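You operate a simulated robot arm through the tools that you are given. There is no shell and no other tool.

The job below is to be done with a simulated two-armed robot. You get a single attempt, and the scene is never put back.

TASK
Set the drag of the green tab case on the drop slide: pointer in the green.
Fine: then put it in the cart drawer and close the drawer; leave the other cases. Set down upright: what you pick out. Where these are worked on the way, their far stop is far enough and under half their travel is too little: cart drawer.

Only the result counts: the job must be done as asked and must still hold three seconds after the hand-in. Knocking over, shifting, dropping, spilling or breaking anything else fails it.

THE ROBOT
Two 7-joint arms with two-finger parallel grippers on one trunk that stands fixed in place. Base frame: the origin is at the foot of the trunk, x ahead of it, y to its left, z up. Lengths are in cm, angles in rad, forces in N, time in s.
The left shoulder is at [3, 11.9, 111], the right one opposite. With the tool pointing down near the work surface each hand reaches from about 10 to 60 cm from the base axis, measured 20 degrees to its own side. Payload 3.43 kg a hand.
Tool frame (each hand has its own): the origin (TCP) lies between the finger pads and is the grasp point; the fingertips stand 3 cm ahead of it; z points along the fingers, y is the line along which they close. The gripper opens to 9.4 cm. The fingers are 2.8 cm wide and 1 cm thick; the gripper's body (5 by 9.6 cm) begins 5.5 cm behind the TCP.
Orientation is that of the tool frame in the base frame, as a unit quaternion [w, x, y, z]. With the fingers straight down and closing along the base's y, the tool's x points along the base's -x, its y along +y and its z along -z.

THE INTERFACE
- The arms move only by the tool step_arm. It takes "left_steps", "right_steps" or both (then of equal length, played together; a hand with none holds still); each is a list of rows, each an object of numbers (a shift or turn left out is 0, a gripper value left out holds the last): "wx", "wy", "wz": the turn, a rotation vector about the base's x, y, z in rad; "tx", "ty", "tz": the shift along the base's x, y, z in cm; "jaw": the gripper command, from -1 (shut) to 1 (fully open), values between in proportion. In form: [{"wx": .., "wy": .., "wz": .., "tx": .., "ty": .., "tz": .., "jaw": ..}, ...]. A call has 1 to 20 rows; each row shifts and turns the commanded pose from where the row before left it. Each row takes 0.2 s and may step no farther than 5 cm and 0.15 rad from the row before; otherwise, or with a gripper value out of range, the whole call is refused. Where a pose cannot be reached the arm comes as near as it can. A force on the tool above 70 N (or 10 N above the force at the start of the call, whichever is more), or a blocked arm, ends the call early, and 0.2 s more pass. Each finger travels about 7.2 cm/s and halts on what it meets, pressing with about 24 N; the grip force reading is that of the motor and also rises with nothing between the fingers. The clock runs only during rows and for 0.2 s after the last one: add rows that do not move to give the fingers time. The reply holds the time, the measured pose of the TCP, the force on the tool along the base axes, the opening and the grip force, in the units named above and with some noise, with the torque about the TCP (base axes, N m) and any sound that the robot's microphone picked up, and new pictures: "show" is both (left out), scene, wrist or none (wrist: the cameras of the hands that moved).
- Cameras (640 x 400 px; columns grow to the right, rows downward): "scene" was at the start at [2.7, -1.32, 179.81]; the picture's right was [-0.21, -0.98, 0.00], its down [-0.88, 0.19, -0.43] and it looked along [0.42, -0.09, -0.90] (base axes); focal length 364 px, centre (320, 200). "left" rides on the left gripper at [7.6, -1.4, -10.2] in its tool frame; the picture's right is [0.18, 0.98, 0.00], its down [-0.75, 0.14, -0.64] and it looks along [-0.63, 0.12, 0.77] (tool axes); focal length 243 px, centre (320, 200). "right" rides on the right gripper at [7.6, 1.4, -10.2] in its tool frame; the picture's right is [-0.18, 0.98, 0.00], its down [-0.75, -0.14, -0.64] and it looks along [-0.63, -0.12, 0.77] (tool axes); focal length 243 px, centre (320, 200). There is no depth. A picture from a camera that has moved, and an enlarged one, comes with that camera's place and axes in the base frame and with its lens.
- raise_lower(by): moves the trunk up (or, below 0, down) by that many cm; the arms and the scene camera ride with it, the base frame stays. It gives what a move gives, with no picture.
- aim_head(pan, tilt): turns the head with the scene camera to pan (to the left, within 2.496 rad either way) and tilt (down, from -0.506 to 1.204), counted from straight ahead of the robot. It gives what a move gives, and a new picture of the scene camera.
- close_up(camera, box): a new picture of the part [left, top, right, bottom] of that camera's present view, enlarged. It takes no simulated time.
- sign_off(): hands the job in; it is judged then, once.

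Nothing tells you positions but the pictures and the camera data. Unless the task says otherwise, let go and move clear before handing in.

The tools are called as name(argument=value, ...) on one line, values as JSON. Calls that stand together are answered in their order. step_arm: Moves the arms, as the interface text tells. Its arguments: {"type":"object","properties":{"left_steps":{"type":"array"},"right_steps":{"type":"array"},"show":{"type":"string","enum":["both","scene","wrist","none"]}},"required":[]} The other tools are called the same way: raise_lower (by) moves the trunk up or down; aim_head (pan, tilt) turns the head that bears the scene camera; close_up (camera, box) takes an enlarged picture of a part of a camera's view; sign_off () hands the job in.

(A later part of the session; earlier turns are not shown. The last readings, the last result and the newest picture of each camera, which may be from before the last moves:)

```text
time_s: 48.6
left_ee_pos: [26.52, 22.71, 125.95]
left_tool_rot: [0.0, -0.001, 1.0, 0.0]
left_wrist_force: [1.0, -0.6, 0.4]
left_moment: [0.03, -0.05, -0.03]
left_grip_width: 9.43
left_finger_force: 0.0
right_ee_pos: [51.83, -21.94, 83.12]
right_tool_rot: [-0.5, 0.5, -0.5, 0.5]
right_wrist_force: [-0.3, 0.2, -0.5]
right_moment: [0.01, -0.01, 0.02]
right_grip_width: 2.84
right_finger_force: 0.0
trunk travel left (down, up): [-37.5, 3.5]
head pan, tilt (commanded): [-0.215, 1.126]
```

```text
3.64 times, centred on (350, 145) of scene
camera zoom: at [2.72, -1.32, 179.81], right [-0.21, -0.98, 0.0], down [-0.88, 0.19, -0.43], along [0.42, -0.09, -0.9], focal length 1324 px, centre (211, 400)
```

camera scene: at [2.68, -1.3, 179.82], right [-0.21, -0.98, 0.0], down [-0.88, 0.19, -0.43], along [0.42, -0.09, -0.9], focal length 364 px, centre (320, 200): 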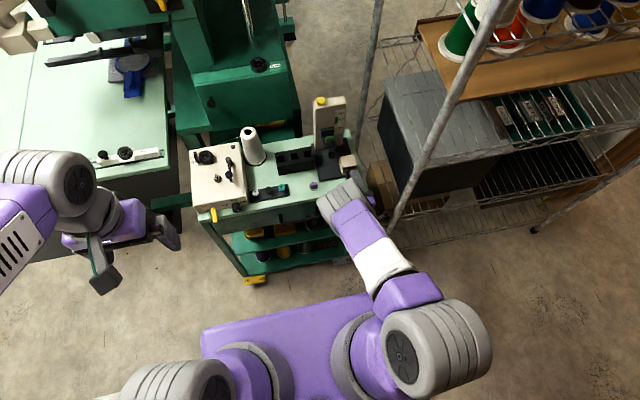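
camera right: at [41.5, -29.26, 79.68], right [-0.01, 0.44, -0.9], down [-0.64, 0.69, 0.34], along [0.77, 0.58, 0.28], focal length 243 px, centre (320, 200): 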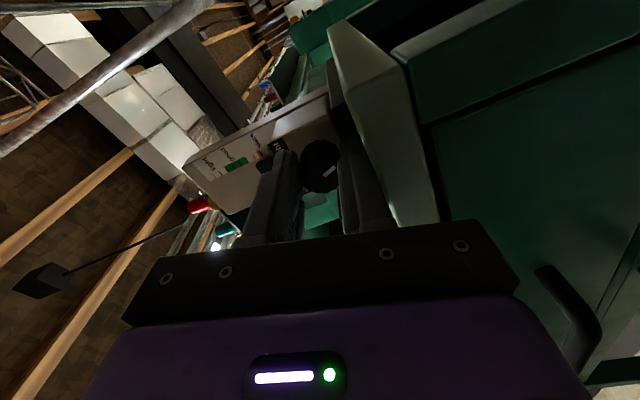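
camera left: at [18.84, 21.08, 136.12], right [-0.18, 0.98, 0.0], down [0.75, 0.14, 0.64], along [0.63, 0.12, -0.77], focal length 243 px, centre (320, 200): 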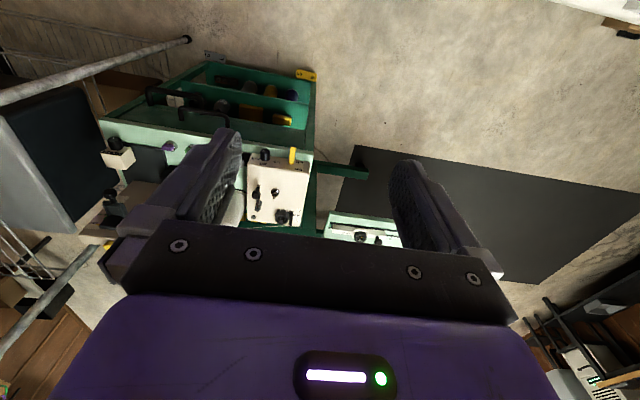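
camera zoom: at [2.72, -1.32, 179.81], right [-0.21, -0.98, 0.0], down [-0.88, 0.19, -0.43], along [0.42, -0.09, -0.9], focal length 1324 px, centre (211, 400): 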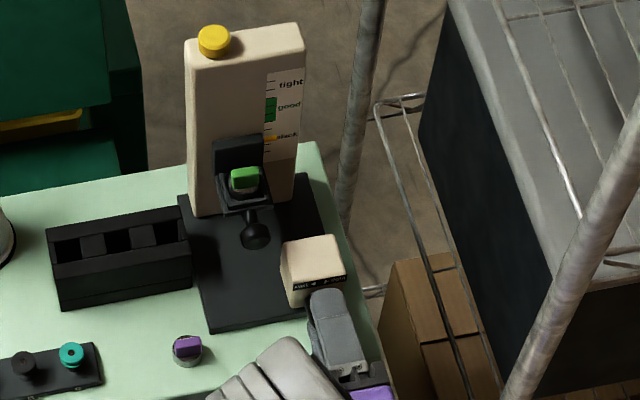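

Relieved with zero force, and the tester didn't shift. The knob did turn about 14° toward tight. A grip from above, with the hand rolling about the knob axis, gives more clearance, so I'll back out straight, raise, and return to tool-down with fingers closing along y.

step_arm(right_steps=[{"tx": -1}, {"tx": -2}, {"tx": -3}, {"tx": -2, "tz": 1}, {"tz": 4}, {"tz": 4}, {"tz": 4}, {"tz": 4}, {"tz": 0}], show="scene")

step_arm(right_steps=[{"wx": 0.14, "tz": 0.5}, {"wx": 0.14, "tz": 0.5}, {"wx": 0.14, "tz": 0.5}, {"wx": 0.14, "tz": 0.5}, {"wx": 0.14, "tz": 0.5}, {"wx": 0.14, "tz": 0.5}, {"wx": 0.14, "tz": 0.5}, {"wx": 0.14, "tz": 0.5}, {"wx": 0.14}, {"wx": 0.14}, {"wx": 0.14}, {"wx": 0.03}, {"wx": 0}], show="scene")

```text
time_s: 50.6
left_ee_pos: [26.35, 22.57, 125.94]
left_tool_rot: [0.0, 0.001, 1.0, 0.0]
left_wrist_force: [1.0, 1.0, -0.8]
left_moment: [0.0, -0.01, 0.05]
left_grip_width: 9.41
left_finger_force: 0.1
right_ee_pos: [43.71, -22.03, 100.2]
right_tool_rot: [0.499, -0.501, 0.501, -0.499]
right_wrist_force: [0.4, -0.1, -1.4]
right_moment: [0.03, 0.01, 0.01]
right_grip_width: 2.79
right_finger_force: 0.1
trunk travel left (down, up): [-37.5, 3.5]
head pan, tilt (commanded): [-0.215, 1.126]
camera scene: at [2.75, -1.36, 179.81], right [-0.21, -0.98, 0.0], down [-0.88, 0.19, -0.43], along [0.42, -0.09, -0.9], focal length 364 px, centre (320, 200)
```

scene: 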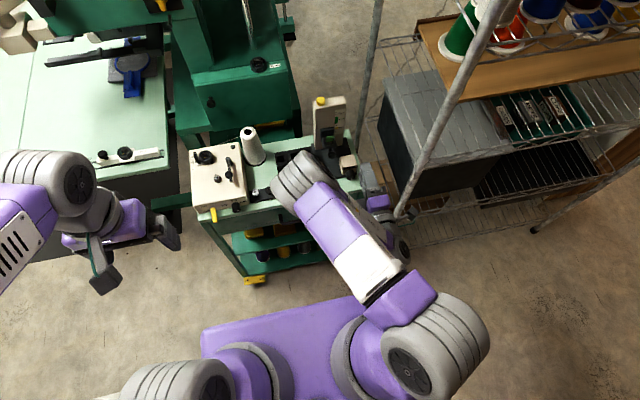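

```text
time_s: 53.4
left_ee_pos: [26.5, 22.69, 125.91]
left_tool_rot: [0.0, 0.0, 1.0, 0.0]
left_wrist_force: [0.0, 0.3, -0.4]
left_moment: [-0.01, -0.01, -0.02]
left_grip_width: 9.39
left_finger_force: 0.0
right_ee_pos: [43.65, -22.16, 103.99]
right_tool_rot: [0.707, 0.0, 0.707, 0.0]
right_wrist_force: [0.1, -0.1, -0.1]
right_moment: [-0.02, 0.02, 0.01]
right_grip_width: 2.82
right_finger_force: 0.1
trunk travel left (down, up): [-37.5, 3.5]
head pan, tilt (commanded): [-0.215, 1.126]
camera scene: at [2.7, -1.32, 179.81], right [-0.21, -0.98, 0.0], down [-0.88, 0.19, -0.43], along [0.42, -0.09, -0.9], focal length 364 px, centre (320, 200)
```

scene: 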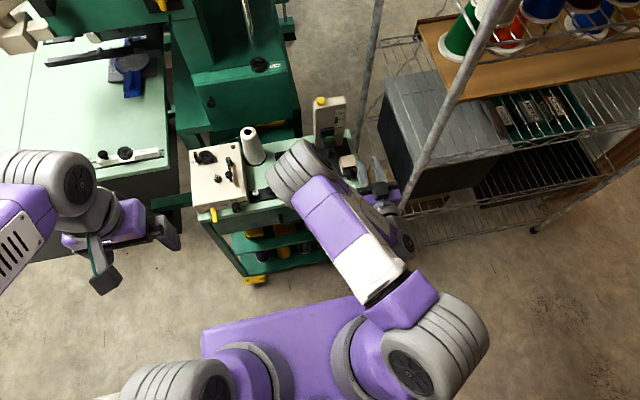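

Now rotating to tool-down with closing along y, and moving forward for a view of the ball and knob.

step_arm(right_steps=[{"wy": 0.14, "tx": 0.6, "tz": 0.5}, {"wy": 0.14, "tx": 0.6, "tz": 0.5}, {"wy": 0.14, "tx": 0.6, "tz": 0.5}, {"wy": 0.14, "tx": 0.6, "tz": 0.5}, {"wy": 0.14, "tx": 0.6}, {"wy": 0.14, "tx": 0.6}, {"wy": 0.14, "tx": 0.6}, {"wy": 0.14, "tx": 0.6}, {"wy": 0.14, "tx": 0.6}, {"wy": 0.14, "tx": 0.6}, {"wy": 0.14, "tx": 0.6}, {"wy": 0.031, "jaw": -0.2}, {"wy": 0}], show="both")

close_up(camera="right", box=[240, 40, 400, 170])

```text
time_s: 56.2
left_ee_pos: [26.45, 22.62, 126.0]
left_tool_rot: [0.0, 0.001, 1.0, -0.001]
left_wrist_force: [0.3, 0.0, 0.1]
left_moment: [-0.01, 0.01, 0.0]
left_grip_width: 9.4
left_finger_force: 0.1
right_ee_pos: [50.46, -22.14, 106.03]
right_tool_rot: [0.0, 0.0, 1.0, 0.001]
right_wrist_force: [0.5, 0.4, 0.0]
right_moment: [0.0, 0.01, -0.01]
right_grip_width: 3.78
right_finger_force: 0.0
trunk travel left (down, up): [-37.5, 3.5]
head pan, tilt (commanded): [-0.215, 1.126]
camera scene: at [2.74, -1.33, 179.81], right [-0.21, -0.98, 0.0], down [-0.88, 0.19, -0.43], along [0.42, -0.09, -0.9], focal length 364 px, centre (320, 200)
camera right: at [42.8, -20.77, 116.36], right [0.18, 0.98, 0.0], down [0.75, -0.14, 0.64], along [0.63, -0.12, -0.77], focal length 243 px, centre (320, 200)
```

scene: 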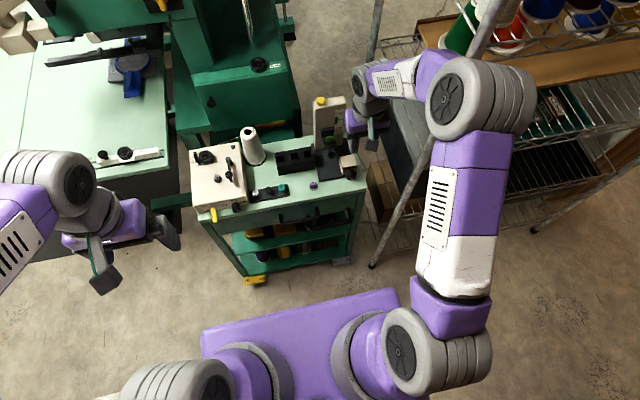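
right: 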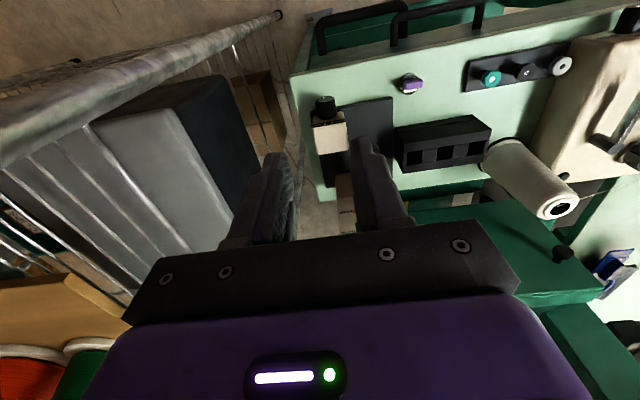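

```text
3.08 times, centred on (320, 105) of right
camera zoom: at [42.8, -20.77, 116.36], right [0.18, 0.98, 0.0], down [0.75, -0.14, 0.64], along [0.63, -0.12, -0.77], focal length 746 px, centre (320, 492)
```

zoom: 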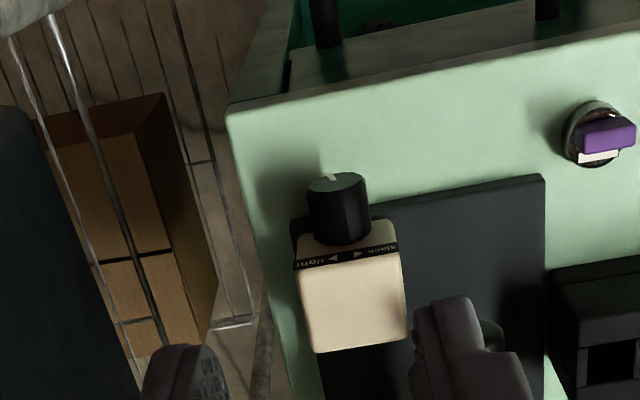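

Good posture. I'll first raise the slide back up by its ball (near [59.2, −17.2, 87.8]): narrow the jaw, move above the ball, and check.

step_arm(right_steps=[{"jaw": -0.32, "tx": 2, "ty": 1}, {"tx": 2.5, "ty": 1.3}, {"tx": 2.5, "ty": 1.3}, {"tx": 2.1, "ty": 1.35}, {"tz": -3}, {"tz": -3}, {"tz": -2.5}, {"tz": 0}], show="both")

close_up(camera="right", box=[250, 80, 390, 190])

close_up(camera="scene", box=[310, 90, 380, 180])

```text
time_s: 58.0
left_ee_pos: [26.35, 22.57, 125.98]
left_tool_rot: [0.0, 0.0, 1.0, 0.0]
left_wrist_force: [0.2, 0.0, -0.1]
left_moment: [0.01, 0.02, 0.02]
left_grip_width: 9.4
left_finger_force: 0.0
right_ee_pos: [59.55, -17.28, 97.35]
right_tool_rot: [0.0, -0.001, 1.0, 0.001]
right_wrist_force: [0.1, 0.0, 0.3]
right_moment: [0.01, -0.01, -0.03]
right_grip_width: 3.2
right_finger_force: 0.0
trunk travel left (down, up): [-37.5, 3.5]
head pan, tilt (commanded): [-0.215, 1.126]
camera scene: at [2.68, -1.31, 179.81], right [-0.21, -0.98, 0.0], down [-0.88, 0.19, -0.43], along [0.42, -0.09, -0.9], focal length 364 px, centre (320, 200)
camera right: at [51.9, -15.92, 107.68], right [0.18, 0.98, 0.0], down [0.75, -0.14, 0.64], along [0.63, -0.12, -0.77], focal length 243 px, centre (320, 200)
```

scene: 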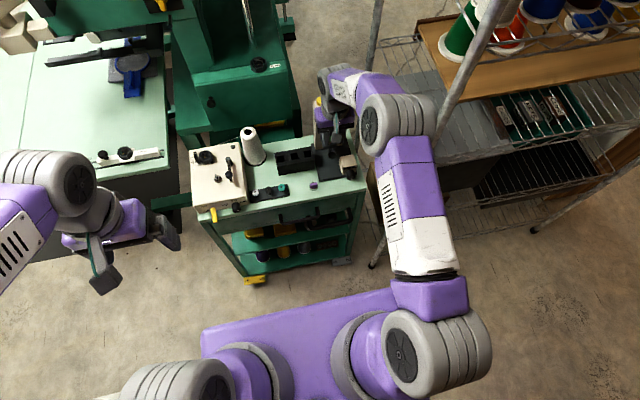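
right: 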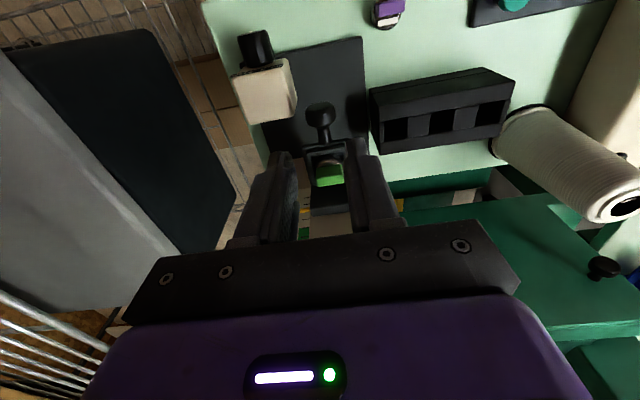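

```text
3.64 times, centred on (320, 135) of right
camera zoom: at [51.9, -15.92, 107.68], right [0.18, 0.98, 0.0], down [0.75, -0.14, 0.64], along [0.63, -0.12, -0.77], focal length 882 px, centre (320, 436)
```

zoom: 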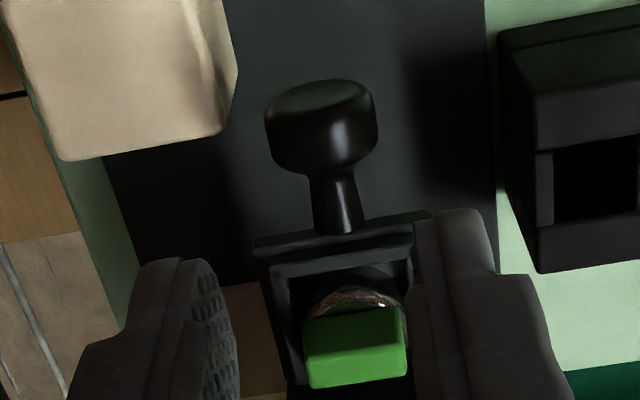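

```text
4.44 times, centred on (345, 135) of scene
camera zoom: at [2.68, -1.31, 179.81], right [-0.21, -0.98, 0.0], down [-0.88, 0.19, -0.43], along [0.42, -0.09, -0.9], focal length 1618 px, centre (209, 489)
```

zoom: 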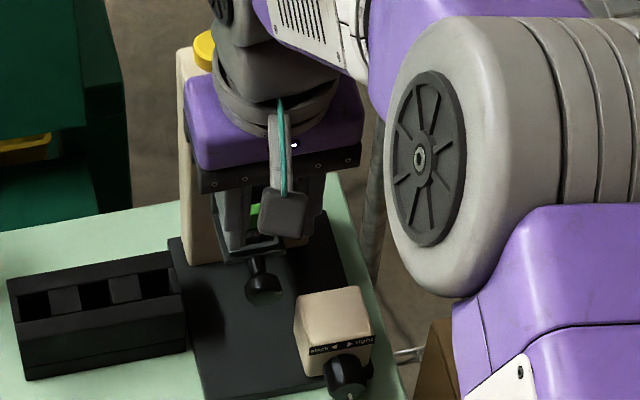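

The ball (a mushroom knob, 2.57 cm wide) is centred at about [59.3, −17.3, 87.8] under the fingers. I'll narrow slightly and descend alongside it, keeping the tips above the neighbouring block's top.

step_arm(right_steps=[{"jaw": -0.35, "tz": -2}, {"tz": -2}, {"tz": -1.2}, {"tz": 0}], show="none")

close_up(camera="right", box=[250, 90, 390, 200])

```text
time_s: 59.0
left_ee_pos: [26.36, 22.64, 125.96]
left_tool_rot: [0.0, 0.0, 1.0, 0.0]
left_wrist_force: [0.3, -0.1, -0.6]
left_moment: [-0.02, 0.0, 0.01]
left_grip_width: 9.39
left_finger_force: 0.1
right_ee_pos: [59.43, -17.34, 92.35]
right_tool_rot: [0.0, 0.0, 1.0, 0.001]
right_wrist_force: [-0.6, -0.5, 0.1]
right_moment: [-0.02, -0.03, 0.01]
right_grip_width: 3.05
right_finger_force: 0.0
trunk travel left (down, up): [-37.5, 3.5]
head pan, tilt (commanded): [-0.215, 1.126]
```

```text
3.64 times, centred on (320, 145) of right
camera zoom: at [51.85, -15.85, 102.53], right [0.18, 0.98, 0.0], down [0.75, -0.14, 0.64], along [0.63, -0.12, -0.77], focal length 882 px, centre (320, 400)
```

zoom: 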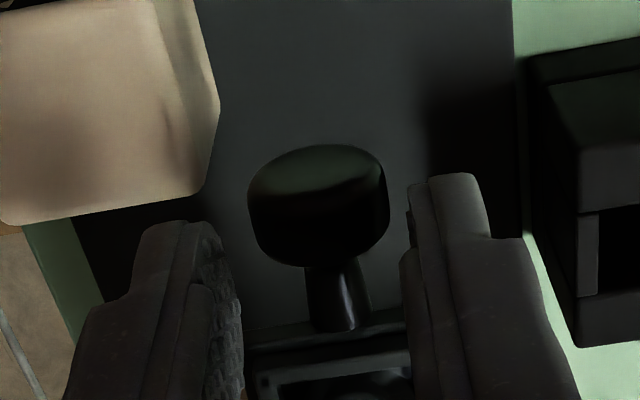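

The ball is centred between the fingers. Descend the last 2 cm and close on it.

step_arm(right_steps=[{"tz": -1}, {"tz": -1}, {"tz": 0}, {"jaw": -1}, {"jaw": -1}, {"jaw": -1}], show="none")

close_up(camera="right", box=[250, 90, 390, 200])

close_up(camera="scene", box=[310, 90, 380, 180])

```text
time_s: 60.4
left_ee_pos: [26.42, 22.61, 125.99]
left_tool_rot: [0.0, 0.0, 1.0, -0.001]
left_wrist_force: [-0.1, -0.2, -0.3]
left_moment: [0.0, -0.02, -0.04]
left_grip_width: 9.38
left_finger_force: 0.0
right_ee_pos: [59.53, -17.2, 90.31]
right_tool_rot: [0.0, -0.001, 1.0, 0.001]
right_wrist_force: [0.7, 5.3, -0.1]
right_moment: [0.09, -0.15, 0.03]
right_grip_width: 2.24
right_finger_force: 44.6
trunk travel left (down, up): [-37.5, 3.5]
head pan, tilt (commanded): [-0.215, 1.126]
```

```text
3.64 times, centred on (320, 145) of right
camera zoom: at [51.84, -15.78, 100.59], right [0.18, 0.98, 0.0], down [0.75, -0.14, 0.64], along [0.63, -0.12, -0.77], focal length 882 px, centre (320, 400)
```

zoom: 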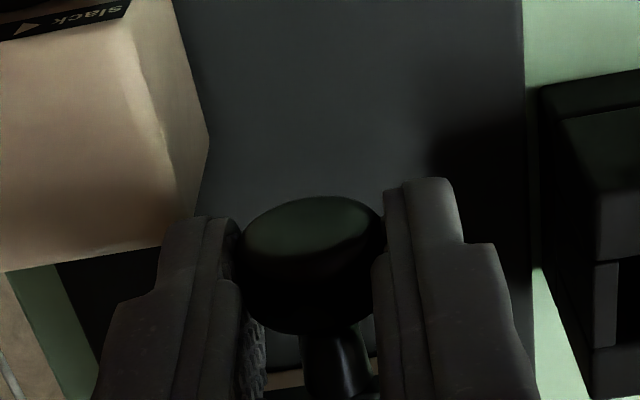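

```text
4.44 times, centred on (345, 135) of scene
camera zoom: at [2.72, -1.24, 179.81], right [-0.21, -0.98, 0.0], down [-0.88, 0.19, -0.43], along [0.42, -0.09, -0.9], focal length 1618 px, centre (209, 489)
```

zoom: 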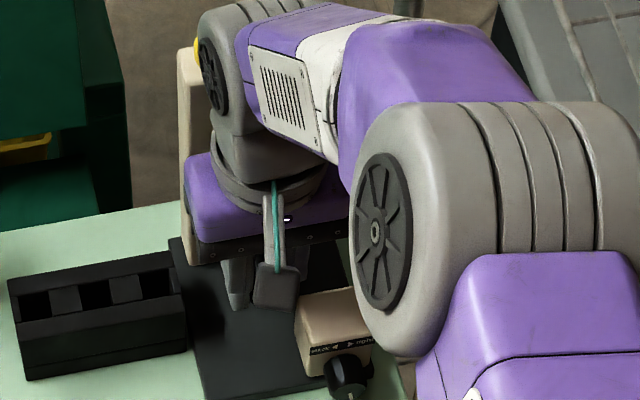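

The ball is gripped. I'll raise the slide gently, watching the force and listening for the latch.

step_arm(right_steps=[{"tz": 0.7}, {"tz": 1}, {"tz": 1}, {"tz": 1}, {"tz": 1}, {"tz": 1}, {"tz": 0}], show="none")

close_up(camera="right", box=[250, 90, 390, 200])

close_up(camera="scene", box=[310, 80, 380, 170])

```text
time_s: 62.0
left_ee_pos: [26.4, 22.6, 125.86]
left_tool_rot: [0.0, -0.001, 1.0, 0.0]
left_wrist_force: [-1.1, 0.1, 0.6]
left_moment: [-0.02, 0.02, -0.01]
left_grip_width: 9.4
left_finger_force: 0.0
right_ee_pos: [59.39, -17.12, 96.09]
right_tool_rot: [0.0, 0.0, 1.0, 0.0]
right_wrist_force: [2.6, 1.6, -1.6]
right_moment: [0.02, 0.13, -0.06]
right_grip_width: 2.27
right_finger_force: 44.9
trunk travel left (down, up): [-37.5, 3.5]
head pan, tilt (commanded): [-0.215, 1.126]
```

```text
3.64 times, centred on (320, 145) of right
camera zoom: at [51.85, -15.76, 106.37], right [0.18, 0.98, 0.0], down [0.75, -0.14, 0.64], along [0.63, -0.12, -0.77], focal length 882 px, centre (320, 400)
```

zoom: 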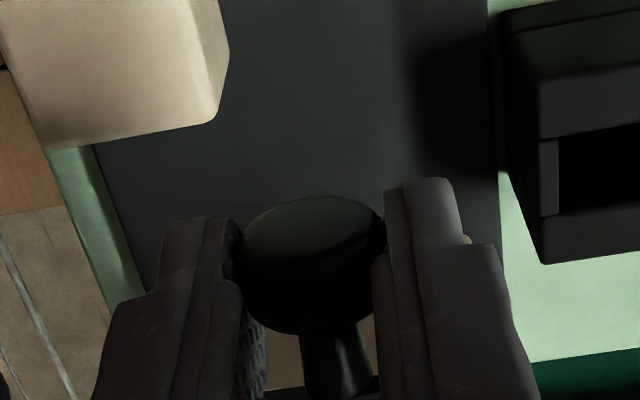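

```text
4.44 times, centred on (345, 125) of scene
camera zoom: at [2.73, -1.31, 179.81], right [-0.21, -0.98, 0.0], down [-0.88, 0.19, -0.43], along [0.42, -0.09, -0.9], focal length 1618 px, centre (209, 533)
```

zoom: 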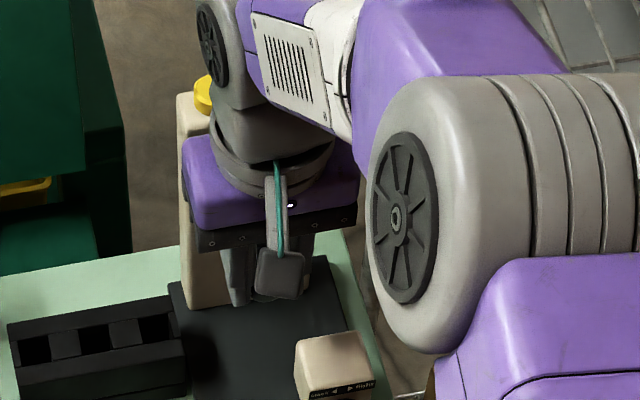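

The slide is rising with little resistance. I'll continue upward in smaller steps to the top.

step_arm(right_steps=[{"tz": 0.5}, {"tz": 0.4}, {"tz": 0.3}, {"tz": 0}], show="none")

step_arm(right_steps=[{"tz": 0.3}, {"tz": 0.2}, {"tz": 0}], show="none")

close_up(camera="scene", box=[310, 80, 380, 170])

```text
time_s: 63.0
left_ee_pos: [26.39, 22.61, 125.97]
left_tool_rot: [0.0, 0.0, 1.0, 0.0]
left_wrist_force: [0.6, 0.0, 0.9]
left_moment: [0.0, -0.01, 0.01]
left_grip_width: 9.4
left_finger_force: 0.0
right_ee_pos: [59.43, -17.19, 97.21]
right_tool_rot: [-0.001, -0.002, 1.0, 0.001]
right_wrist_force: [-1.7, 0.9, -8.0]
right_moment: [0.06, -0.87, 0.02]
right_grip_width: 2.27
right_finger_force: 44.8
trunk travel left (down, up): [-37.5, 3.5]
head pan, tilt (commanded): [-0.215, 1.126]
```

```text
time_s: 63.8
left_ee_pos: [26.75, 22.57, 125.89]
left_tool_rot: [-0.001, 0.0, 1.0, 0.0]
left_wrist_force: [-0.7, -0.9, -1.0]
left_moment: [-0.02, 0.01, -0.02]
left_grip_width: 9.43
left_finger_force: 0.2
right_ee_pos: [59.43, -17.26, 97.31]
right_tool_rot: [-0.005, -0.001, 1.0, 0.0]
right_wrist_force: [2.9, 7.1, -35.2]
right_moment: [0.08, -0.18, -0.02]
right_grip_width: 2.29
right_finger_force: 45.4
trunk travel left (down, up): [-37.5, 3.5]
head pan, tilt (commanded): [-0.215, 1.126]
```

```text
4.44 times, centred on (345, 125) of scene
camera zoom: at [3.19, -1.34, 179.78], right [-0.21, -0.98, 0.0], down [-0.88, 0.19, -0.43], along [0.42, -0.09, -0.9], focal length 1618 px, centre (209, 533)
```

zoom: 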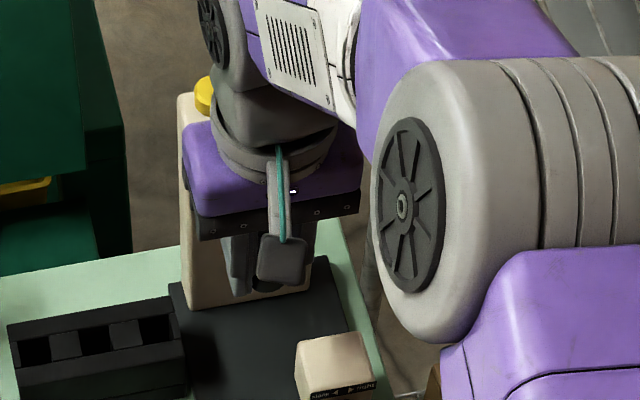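

The top stop is reached at about z=97.3. I'll relax the pull slightly, then open the fingers and see whether the slide holds.

step_arm(right_steps=[{"tz": -0.3}, {"tz": -0.1}, {"tz": 0}], show="none")

step_arm(right_steps=[{"jaw": -0.3}, {"tz": 0}, {"tz": 0}], show="none")

close_up(camera="right", box=[250, 90, 390, 200])

```text
time_s: 64.6
left_ee_pos: [26.58, 22.61, 125.94]
left_tool_rot: [0.0, -0.001, 1.0, 0.0]
left_wrist_force: [-0.1, -0.3, 0.5]
left_moment: [0.0, 0.04, 0.0]
left_grip_width: 9.39
left_finger_force: 0.1
right_ee_pos: [59.5, -17.12, 97.34]
right_tool_rot: [-0.001, -0.001, 1.0, 0.001]
right_wrist_force: [-5.6, 6.8, -14.9]
right_moment: [0.13, 1.24, 0.02]
right_grip_width: 2.27
right_finger_force: 44.8
trunk travel left (down, up): [-37.5, 3.5]
head pan, tilt (commanded): [-0.215, 1.126]
```

```text
time_s: 65.4
left_ee_pos: [26.35, 22.54, 126.05]
left_tool_rot: [0.0, 0.0, 1.0, 0.0]
left_wrist_force: [-0.2, 0.9, -0.3]
left_moment: [0.01, 0.01, 0.01]
left_grip_width: 9.41
left_finger_force: 0.1
right_ee_pos: [59.45, -17.36, 97.32]
right_tool_rot: [0.001, -0.001, 1.0, 0.0]
right_wrist_force: [-0.2, -0.4, 0.3]
right_moment: [0.0, -0.01, -0.01]
right_grip_width: 3.29
right_finger_force: 0.1
trunk travel left (down, up): [-37.5, 3.5]
head pan, tilt (commanded): [-0.215, 1.126]
```

```text
3.64 times, centred on (320, 145) of right
camera zoom: at [51.88, -15.9, 107.68], right [0.18, 0.98, 0.0], down [0.75, -0.14, 0.64], along [0.63, -0.12, -0.77], focal length 882 px, centre (320, 400)
```

zoom: 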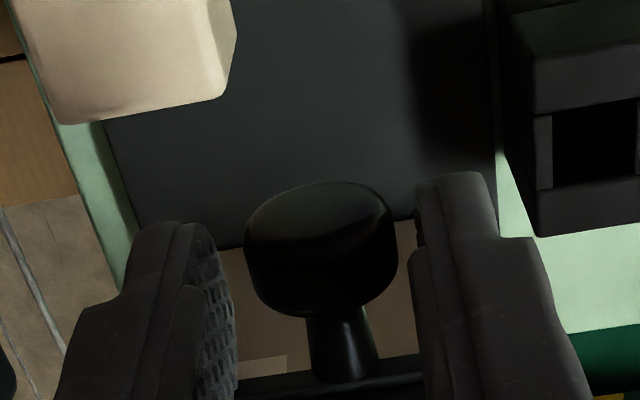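

The slide stays latched at the top. Now to the knob from above: I'll raise, move over to x≈53.3 and lean the hand 40° to the left (wx −0.7) so I can sweep it clockwise afterwards.

step_arm(right_steps=[{"tz": 3, "jaw": -0.234}, {"tz": 4}, {"tx": -2, "wx": -0.14}, {"tx": -2, "wx": -0.14}, {"tx": -2.2, "wx": -0.14, "ty": 0.3}, {"wx": -0.14, "tz": -2}, {"wx": -0.14, "tz": -2}, {"tz": -3}, {"tz": 0}], show="both")

close_up(camera="right", box=[230, 60, 410, 190])

close_up(camera="scene", box=[300, 80, 390, 200])

```text
time_s: 67.4
left_ee_pos: [26.32, 22.64, 125.98]
left_tool_rot: [-0.001, 0.0, 1.0, 0.0]
left_wrist_force: [0.3, 0.5, 0.3]
left_moment: [0.03, -0.02, 0.04]
left_grip_width: 9.42
left_finger_force: 0.1
right_ee_pos: [53.35, -16.77, 97.33]
right_tool_rot: [0.001, -0.001, 0.939, -0.343]
right_wrist_force: [0.1, -0.7, 0.0]
right_moment: [-0.01, -0.01, -0.01]
right_grip_width: 3.61
right_finger_force: 0.1
trunk travel left (down, up): [-37.5, 3.5]
head pan, tilt (commanded): [-0.215, 1.126]
camera scene: at [2.66, -1.29, 179.81], right [-0.21, -0.98, 0.0], down [-0.88, 0.19, -0.43], along [0.42, -0.09, -0.9], focal length 364 px, centre (320, 200)
camera right: at [45.71, -9.15, 104.28], right [0.18, 0.75, -0.63], down [0.75, 0.31, 0.58], along [0.63, -0.58, -0.51], focal length 243 px, centre (320, 200)
```

scene: 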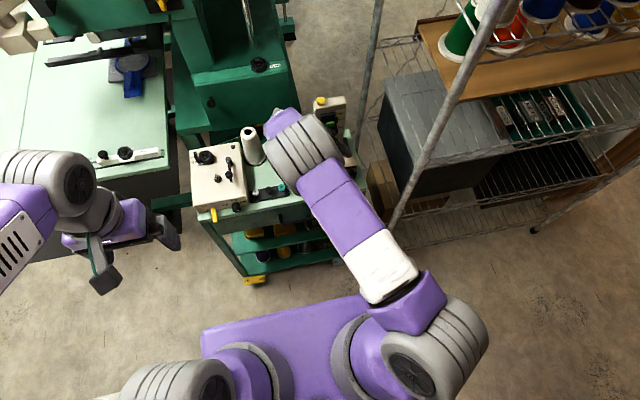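
right: 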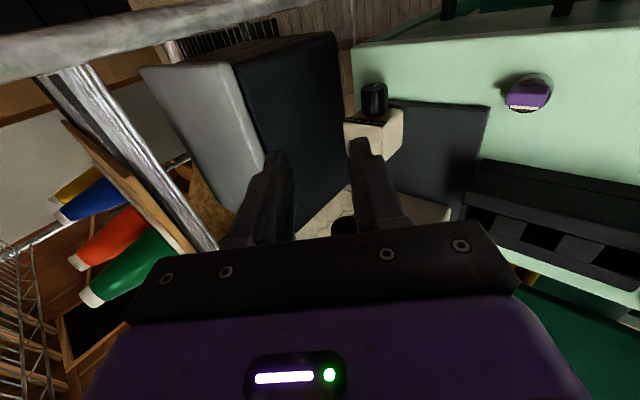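

```text
3.08 times, centred on (320, 125) of right
camera zoom: at [45.71, -9.15, 104.28], right [0.18, 0.75, -0.63], down [0.75, 0.31, 0.58], along [0.63, -0.58, -0.51], focal length 746 px, centre (320, 431)
```

zoom: 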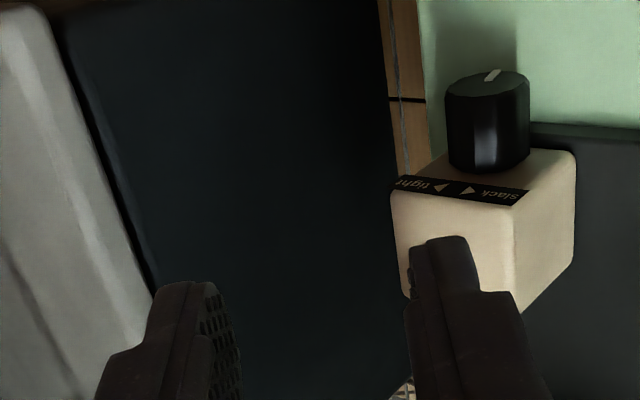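

```text
3.33 times, centred on (345, 140) of scene
camera zoom: at [2.66, -1.29, 179.81], right [-0.21, -0.98, 0.0], down [-0.88, 0.19, -0.43], along [0.42, -0.09, -0.9], focal length 1214 px, centre (237, 400)
```

zoom: 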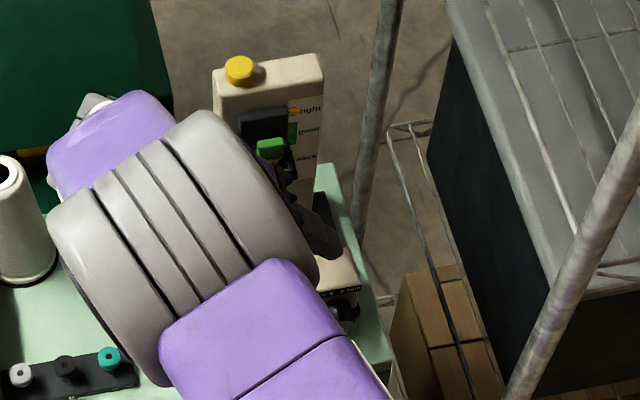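

The slide is at the top and the knob shows clearly; its end works out at [53.2, −22.1, 82.9]. I'll lower to the pre-grasp position along the leaning approach line.

step_arm(right_steps=[{"tz": -3}, {"tz": -3}, {"tz": -2.1, "ty": -0.25}, {"tz": 0}], show="both")

close_up(camera="right", box=[250, 80, 410, 200])

```text
time_s: 68.4
left_ee_pos: [26.38, 22.64, 126.02]
left_tool_rot: [-0.001, 0.0, 1.0, 0.0]
left_wrist_force: [0.4, 0.5, -0.4]
left_moment: [-0.02, -0.02, 0.0]
left_grip_width: 9.41
left_finger_force: 0.0
right_ee_pos: [53.36, -17.12, 89.06]
right_tool_rot: [0.001, 0.0, 0.94, -0.342]
right_wrist_force: [0.6, -0.4, -0.9]
right_moment: [-0.01, 0.02, 0.0]
right_grip_width: 3.59
right_finger_force: 0.1
trunk travel left (down, up): [-37.5, 3.5]
head pan, tilt (commanded): [-0.215, 1.126]
camera scene: at [2.67, -1.3, 179.81], right [-0.21, -0.98, 0.0], down [-0.88, 0.19, -0.43], along [0.42, -0.09, -0.9], focal length 364 px, centre (320, 200)
camera right: at [45.65, -9.5, 96.11], right [0.18, 0.75, -0.63], down [0.75, 0.31, 0.58], along [0.63, -0.58, -0.51], focal length 243 px, centre (320, 200)
```

scene: 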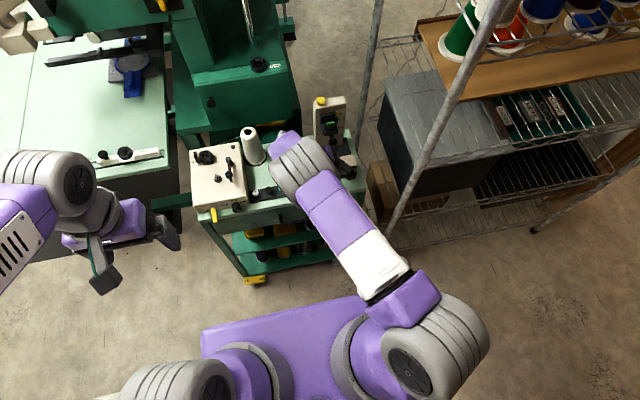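
right: 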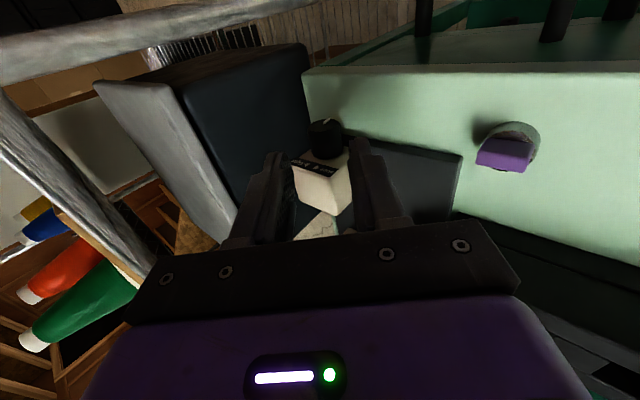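

```text
3.33 times, centred on (330, 140) of right
camera zoom: at [45.65, -9.5, 96.11], right [0.18, 0.75, -0.63], down [0.75, 0.31, 0.58], along [0.63, -0.58, -0.51], focal length 809 px, centre (287, 400)
```

zoom: 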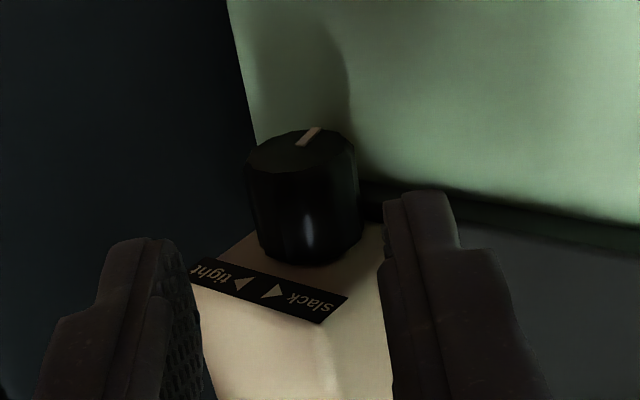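

The hand is aligned to within a millimetre of the knob axis. I'll advance along the tool axis onto the knob.

step_arm(right_steps=[{"ty": -1.29, "tz": -1.53}, {"ty": -1.29, "tz": -1.53}, {"ty": -0.7, "tz": -0.83}, {"ty": -0.5, "tz": -0.6}, {"ty": 0}], show="none")

close_up(camera="right", box=[250, 90, 410, 210])

```text
time_s: 69.6
left_ee_pos: [26.33, 22.62, 126.16]
left_tool_rot: [0.0, -0.001, 1.0, -0.001]
left_wrist_force: [-0.4, 0.2, 0.3]
left_moment: [0.0, -0.01, 0.0]
left_grip_width: 9.4
left_finger_force: 0.1
right_ee_pos: [53.04, -21.08, 84.73]
right_tool_rot: [0.001, -0.001, 0.94, -0.342]
right_wrist_force: [-0.4, 0.0, 0.3]
right_moment: [0.01, -0.01, 0.01]
right_grip_width: 3.57
right_finger_force: 0.0
trunk travel left (down, up): [-37.5, 3.5]
head pan, tilt (commanded): [-0.215, 1.126]
```

```text
3.33 times, centred on (330, 150) of right
camera zoom: at [45.57, -13.32, 91.78], right [0.18, 0.75, -0.63], down [0.75, 0.31, 0.58], along [0.63, -0.58, -0.51], focal length 809 px, centre (287, 367)
```

zoom: 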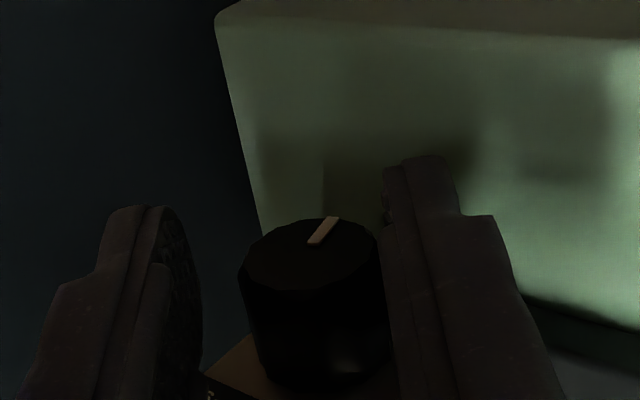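

The knob sits slightly toward the lower finger, so I'll shift about 2.5 mm that way and close.

step_arm(right_steps=[{"ty": 0.19, "tz": -0.16}, {"ty": 0}, {"jaw": -1}, {"jaw": -1}, {"jaw": -1}, {"jaw": -1}], show="none")

close_up(camera="right", box=[250, 90, 410, 210])

```text
time_s: 71.0
left_ee_pos: [26.37, 22.64, 126.01]
left_tool_rot: [0.001, 0.0, 1.0, 0.0]
left_wrist_force: [-1.0, -0.8, -0.4]
left_moment: [0.0, 0.01, 0.01]
left_grip_width: 9.4
left_finger_force: 0.1
right_ee_pos: [53.13, -20.57, 84.66]
right_tool_rot: [0.0, 0.0, 0.94, -0.341]
right_wrist_force: [-1.4, 9.1, -9.7]
right_moment: [0.22, -0.61, 0.06]
right_grip_width: 2.62
right_finger_force: 44.6
trunk travel left (down, up): [-37.5, 3.5]
head pan, tilt (commanded): [-0.215, 1.126]
```

```text
3.33 times, centred on (330, 150) of right
camera zoom: at [45.56, -12.99, 91.59], right [0.18, 0.75, -0.63], down [0.75, 0.3, 0.58], along [0.63, -0.58, -0.51], focal length 809 px, centre (287, 367)
```

zoom: 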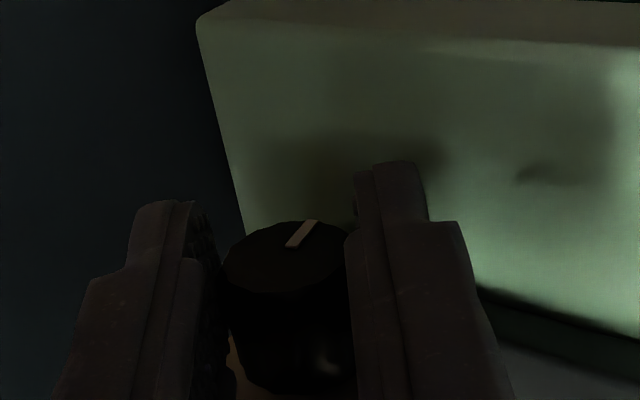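

The grip is good, with a slight sideways bias telling me the axis is nearer (−21.9, 82.8). I'll rotate clockwise about that axis in an arc for the first 0.4 rad, checking forces.

step_arm(right_steps=[{"ty": 0.12, "tz": -0.1}, {"wx": 0.1, "ty": -0.182, "tz": 0.138}, {"wx": 0.1, "ty": -0.195, "tz": 0.119}, {"wx": 0.1, "ty": -0.205, "tz": 0.099}, {"wx": 0.1, "ty": -0.214, "tz": 0.078}, {"ty": 0}], show="none")

close_up(camera="right", box=[250, 90, 410, 210])

```text
time_s: 72.4
left_ee_pos: [26.42, 22.72, 125.94]
left_tool_rot: [0.001, 0.0, 1.0, -0.001]
left_wrist_force: [-0.3, -0.1, -0.3]
left_moment: [-0.01, -0.03, 0.04]
left_grip_width: 9.4
left_finger_force: 0.1
right_ee_pos: [53.18, -21.39, 84.87]
right_tool_rot: [0.0, 0.0, 0.989, -0.149]
right_wrist_force: [-7.0, 9.5, -3.8]
right_moment: [0.2, 0.19, -0.22]
right_grip_width: 2.59
right_finger_force: 45.0
trunk travel left (down, up): [-37.5, 3.5]
head pan, tilt (commanded): [-0.215, 1.126]
```

```text
3.33 times, centred on (330, 150) of right
camera zoom: at [45.58, -17.0, 94.43], right [0.18, 0.94, -0.29], down [0.75, 0.05, 0.65], along [0.63, -0.34, -0.7], focal length 809 px, centre (287, 367)
```

zoom: 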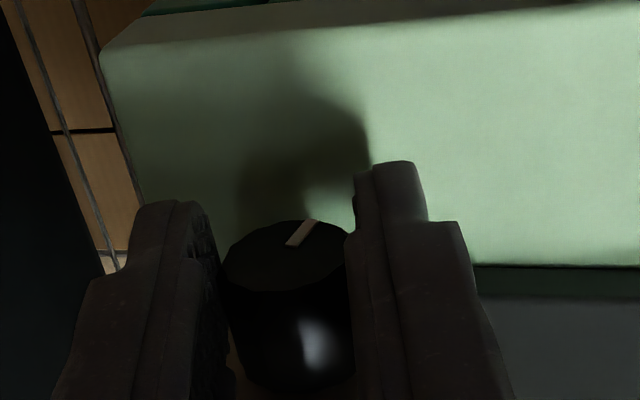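

The knob is turning with the gripper, the mark fixed in its view and forces low. Continuing the sweep to about +17° right.

step_arm(right_steps=[{"wx": 0.1, "ty": -0.14, "tz": 0.056}, {"wx": 0.1, "ty": -0.2, "tz": 0.033}, {"wx": 0.1, "ty": -0.2275, "tz": 0.011}, {"ty": 0}], show="none")

step_arm(right_steps=[{"wx": 0.1, "ty": -0.2275, "tz": -0.012}, {"wx": 0.1, "ty": -0.225, "tz": -0.034}, {"wx": 0.1, "ty": -0.22, "tz": -0.057}, {"ty": 0}], show="none")

close_up(camera="right", box=[250, 90, 410, 210])

close_up(camera="scene", box=[300, 80, 390, 200])

```text
time_s: 73.4
left_ee_pos: [26.38, 22.67, 126.05]
left_tool_rot: [0.001, 0.0, 1.0, 0.0]
left_wrist_force: [-1.2, 0.9, 0.0]
left_moment: [0.0, 0.0, -0.01]
left_grip_width: 9.41
left_finger_force: 0.1
right_ee_pos: [53.13, -21.88, 85.04]
right_tool_rot: [-0.001, -0.001, 1.0, 0.0]
right_wrist_force: [-4.2, 4.6, 1.6]
right_moment: [0.09, 1.03, -0.31]
right_grip_width: 2.6
right_finger_force: 45.0
trunk travel left (down, up): [-37.5, 3.5]
head pan, tilt (commanded): [-0.215, 1.126]
```

```text
time_s: 74.4
left_ee_pos: [26.5, 22.64, 125.98]
left_tool_rot: [0.001, 0.001, 1.0, 0.0]
left_wrist_force: [-0.2, 0.2, -0.6]
left_moment: [-0.03, -0.04, -0.01]
left_grip_width: 9.38
left_finger_force: 0.1
right_ee_pos: [53.09, -22.66, 85.01]
right_tool_rot: [0.0, -0.001, 0.988, 0.151]
right_wrist_force: [-6.7, 4.4, 4.2]
right_moment: [0.09, -0.03, -0.33]
right_grip_width: 2.65
right_finger_force: 44.9
trunk travel left (down, up): [-37.5, 3.5]
head pan, tilt (commanded): [-0.215, 1.126]
```

```text
3.33 times, centred on (330, 150) of right
camera zoom: at [45.58, -24.29, 95.26], right [0.18, 0.94, 0.29], down [0.75, -0.32, 0.57], along [0.63, 0.12, -0.77], focal length 809 px, centre (287, 367)
```

zoom: 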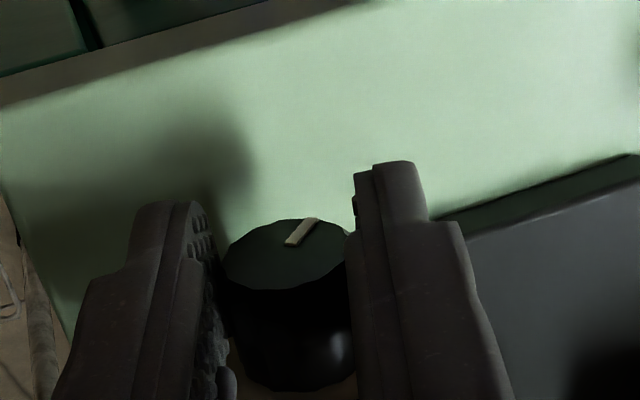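

```text
3.33 times, centred on (345, 140) of scene
camera zoom: at [2.56, -1.21, 179.81], right [-0.21, -0.98, 0.0], down [-0.88, 0.19, -0.43], along [0.42, -0.09, -0.9], focal length 1214 px, centre (237, 400)
```

zoom: 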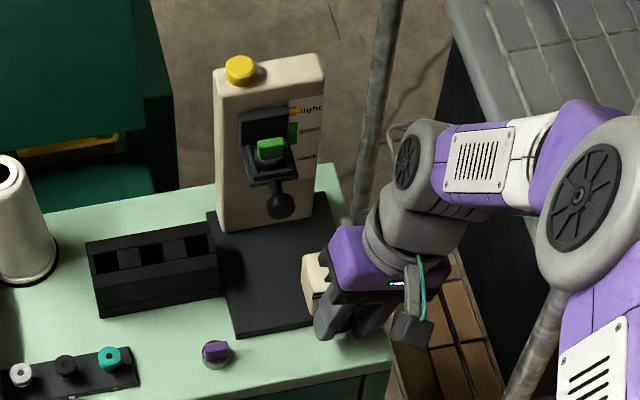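

The knob has turned another 57° (about 71° total) with no trouble. I'll release, back out along the tool axis, straighten up, and go press the button for a new reading.

step_arm(right_steps=[{"jaw": -0.25}, {"ty": 0}, {"ty": -0.3, "tz": 0.95}, {"ty": -0.6, "tz": 1.9}, {"ty": -0.9, "tz": 2.85}, {"tz": 4, "wx": -0.1, "ty": 1}, {"tz": 4, "wx": -0.1, "ty": 1}, {"tz": 4.5, "wx": -0.1, "ty": 1}, {"tz": 4.5}, {"tz": 3.5}, {"tz": 0, "jaw": -1}], show="scene")

close_up(camera="scene", box=[300, 80, 390, 200])

```text
time_s: 76.8
left_ee_pos: [26.4, 22.48, 125.93]
left_tool_rot: [0.0, 0.0, 1.0, 0.0]
left_wrist_force: [0.3, -0.7, -0.2]
left_moment: [-0.02, -0.01, 0.01]
left_grip_width: 9.39
left_finger_force: 0.1
right_ee_pos: [53.0, -21.38, 111.19]
right_tool_rot: [0.0, -0.001, 1.0, 0.001]
right_wrist_force: [-0.3, 0.7, 0.1]
right_moment: [0.01, 0.02, 0.01]
right_grip_width: 0.0
right_finger_force: 16.9
trunk travel left (down, up): [-37.5, 3.5]
head pan, tilt (commanded): [-0.215, 1.126]
camera scene: at [2.75, -1.34, 179.81], right [-0.21, -0.98, 0.0], down [-0.88, 0.19, -0.43], along [0.42, -0.09, -0.9], focal length 364 px, centre (320, 200)
```

scene: 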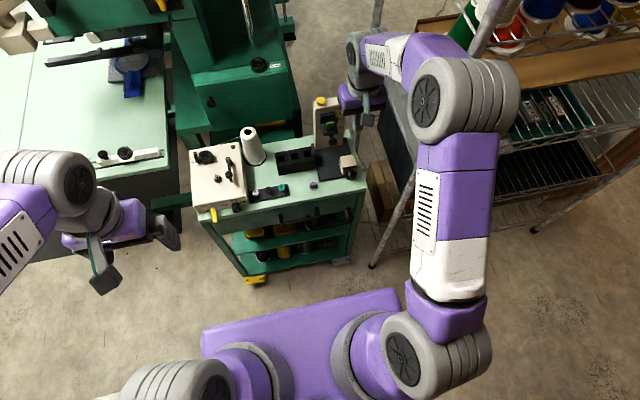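

```text
3.33 times, centred on (345, 140) of scene
camera zoom: at [2.75, -1.34, 179.81], right [-0.21, -0.98, 0.0], down [-0.88, 0.19, -0.43], along [0.42, -0.09, -0.9], focal length 1214 px, centre (237, 400)
```

zoom: 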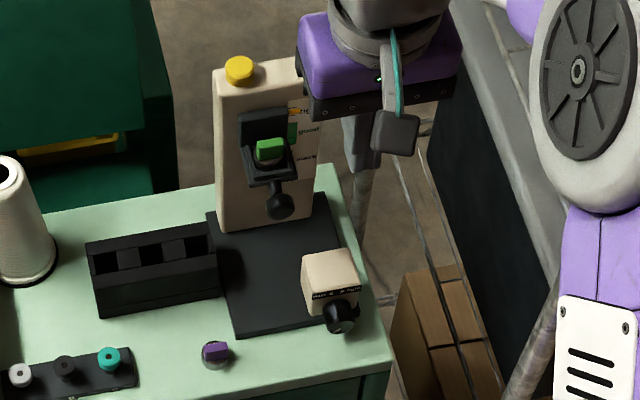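

Now moving toward the button while pitching the hand forward, keeping high over the column.

step_arm(right_steps=[{"tx": 2.5, "ty": 1.45, "tz": 1}, {"tx": 2.5, "ty": 1.45, "tz": 1, "wy": -0.1}, {"tx": 2.5, "ty": 1.45, "wy": -0.15}, {"tx": 2.5, "ty": 1.45, "wy": -0.15}, {"wy": -0.15, "tx": 1}, {"wy": -0.05, "tx": 2}, {"tx": 1.4, "tz": -2}, {"tz": -2}, {"tz": 0}], show="both")

close_up(camera="right", box=[240, 60, 400, 190])

```text
time_s: 78.8
left_ee_pos: [26.29, 22.57, 125.92]
left_tool_rot: [0.0, 0.0, 1.0, 0.0]
left_wrist_force: [1.2, 0.7, 0.2]
left_moment: [0.02, 0.01, 0.03]
left_grip_width: 9.42
left_finger_force: 0.0
right_ee_pos: [67.75, -15.73, 108.93]
right_tool_rot: [0.295, -0.002, 0.955, 0.001]
right_wrist_force: [0.5, 0.3, 0.6]
right_moment: [0.02, 0.02, 0.01]
right_grip_width: 0.01
right_finger_force: 24.2
trunk travel left (down, up): [-37.5, 3.5]
head pan, tilt (commanded): [-0.215, 1.126]
camera scene: at [2.7, -1.33, 179.81], right [-0.21, -0.98, 0.0], down [-0.88, 0.19, -0.43], along [0.42, -0.09, -0.9], focal length 364 px, centre (320, 200)
camera right: at [55.67, -14.27, 113.18], right [0.15, 0.98, 0.1], down [0.26, -0.14, 0.96], along [0.95, -0.12, -0.28], focal length 243 px, centre (320, 200)
```

scene: 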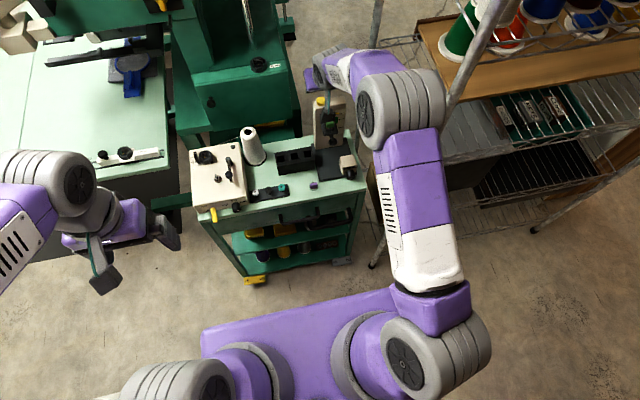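
right: 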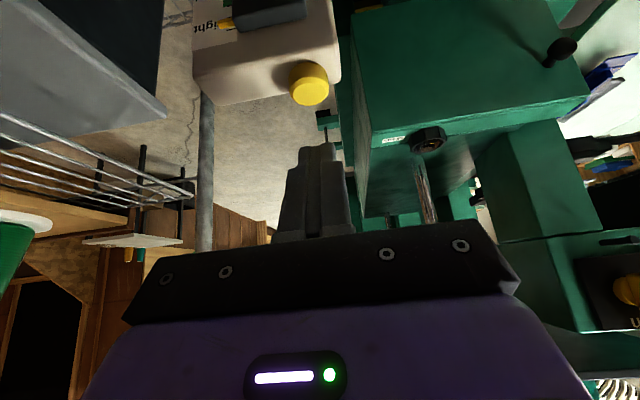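

```text
3.08 times, centred on (320, 125) of right
camera zoom: at [55.67, -14.27, 113.18], right [0.15, 0.98, 0.1], down [0.26, -0.14, 0.96], along [0.95, -0.12, -0.28], focal length 746 px, centre (320, 431)
```

zoom: 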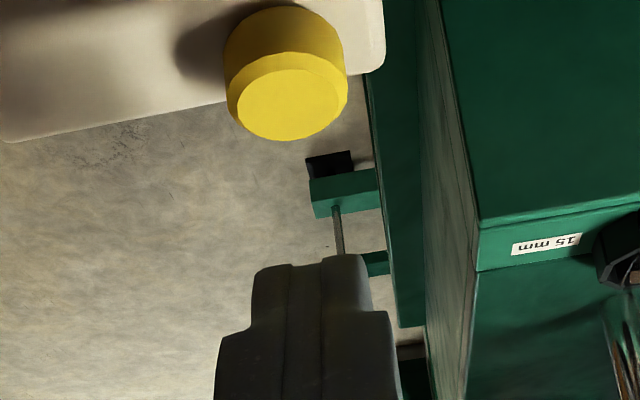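

The button lies directly beneath the fingertip ([68.3, −15.8, 102.5]). Pressing down in small steps.

step_arm(right_steps=[{"tz": -1.2}, {"tz": -1.0}, {"tz": -0.5}, {"tz": -0.3}, {"tz": -0.3}, {"tz": 0}], show="none")

close_up(camera="scene", box=[310, 85, 370, 165])

```text
time_s: 80.2
left_ee_pos: [26.36, 22.57, 125.89]
left_tool_rot: [0.0, 0.0, 1.0, 0.0]
left_wrist_force: [-0.6, -0.6, 0.0]
left_moment: [-0.02, -0.02, 0.02]
left_grip_width: 9.39
left_finger_force: 0.0
right_ee_pos: [67.74, -15.54, 105.78]
right_tool_rot: [0.296, 0.0, 0.955, 0.0]
right_wrist_force: [0.7, 0.0, 2.8]
right_moment: [0.03, -0.08, -0.02]
right_grip_width: 0.0
right_finger_force: 23.9
trunk travel left (down, up): [-37.5, 3.5]
head pan, tilt (commanded): [-0.215, 1.126]
heard: click
```

```text
5.00 times, centred on (340, 125) of scene
camera zoom: at [2.69, -1.32, 179.81], right [-0.21, -0.98, 0.0], down [-0.88, 0.19, -0.43], along [0.42, -0.09, -0.9], focal length 1820 px, centre (220, 575)
```

zoom: 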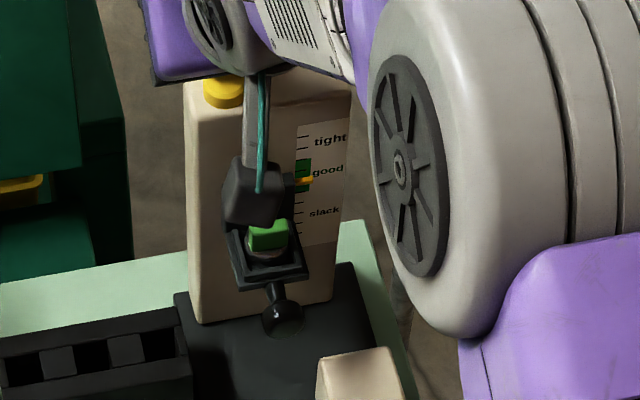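

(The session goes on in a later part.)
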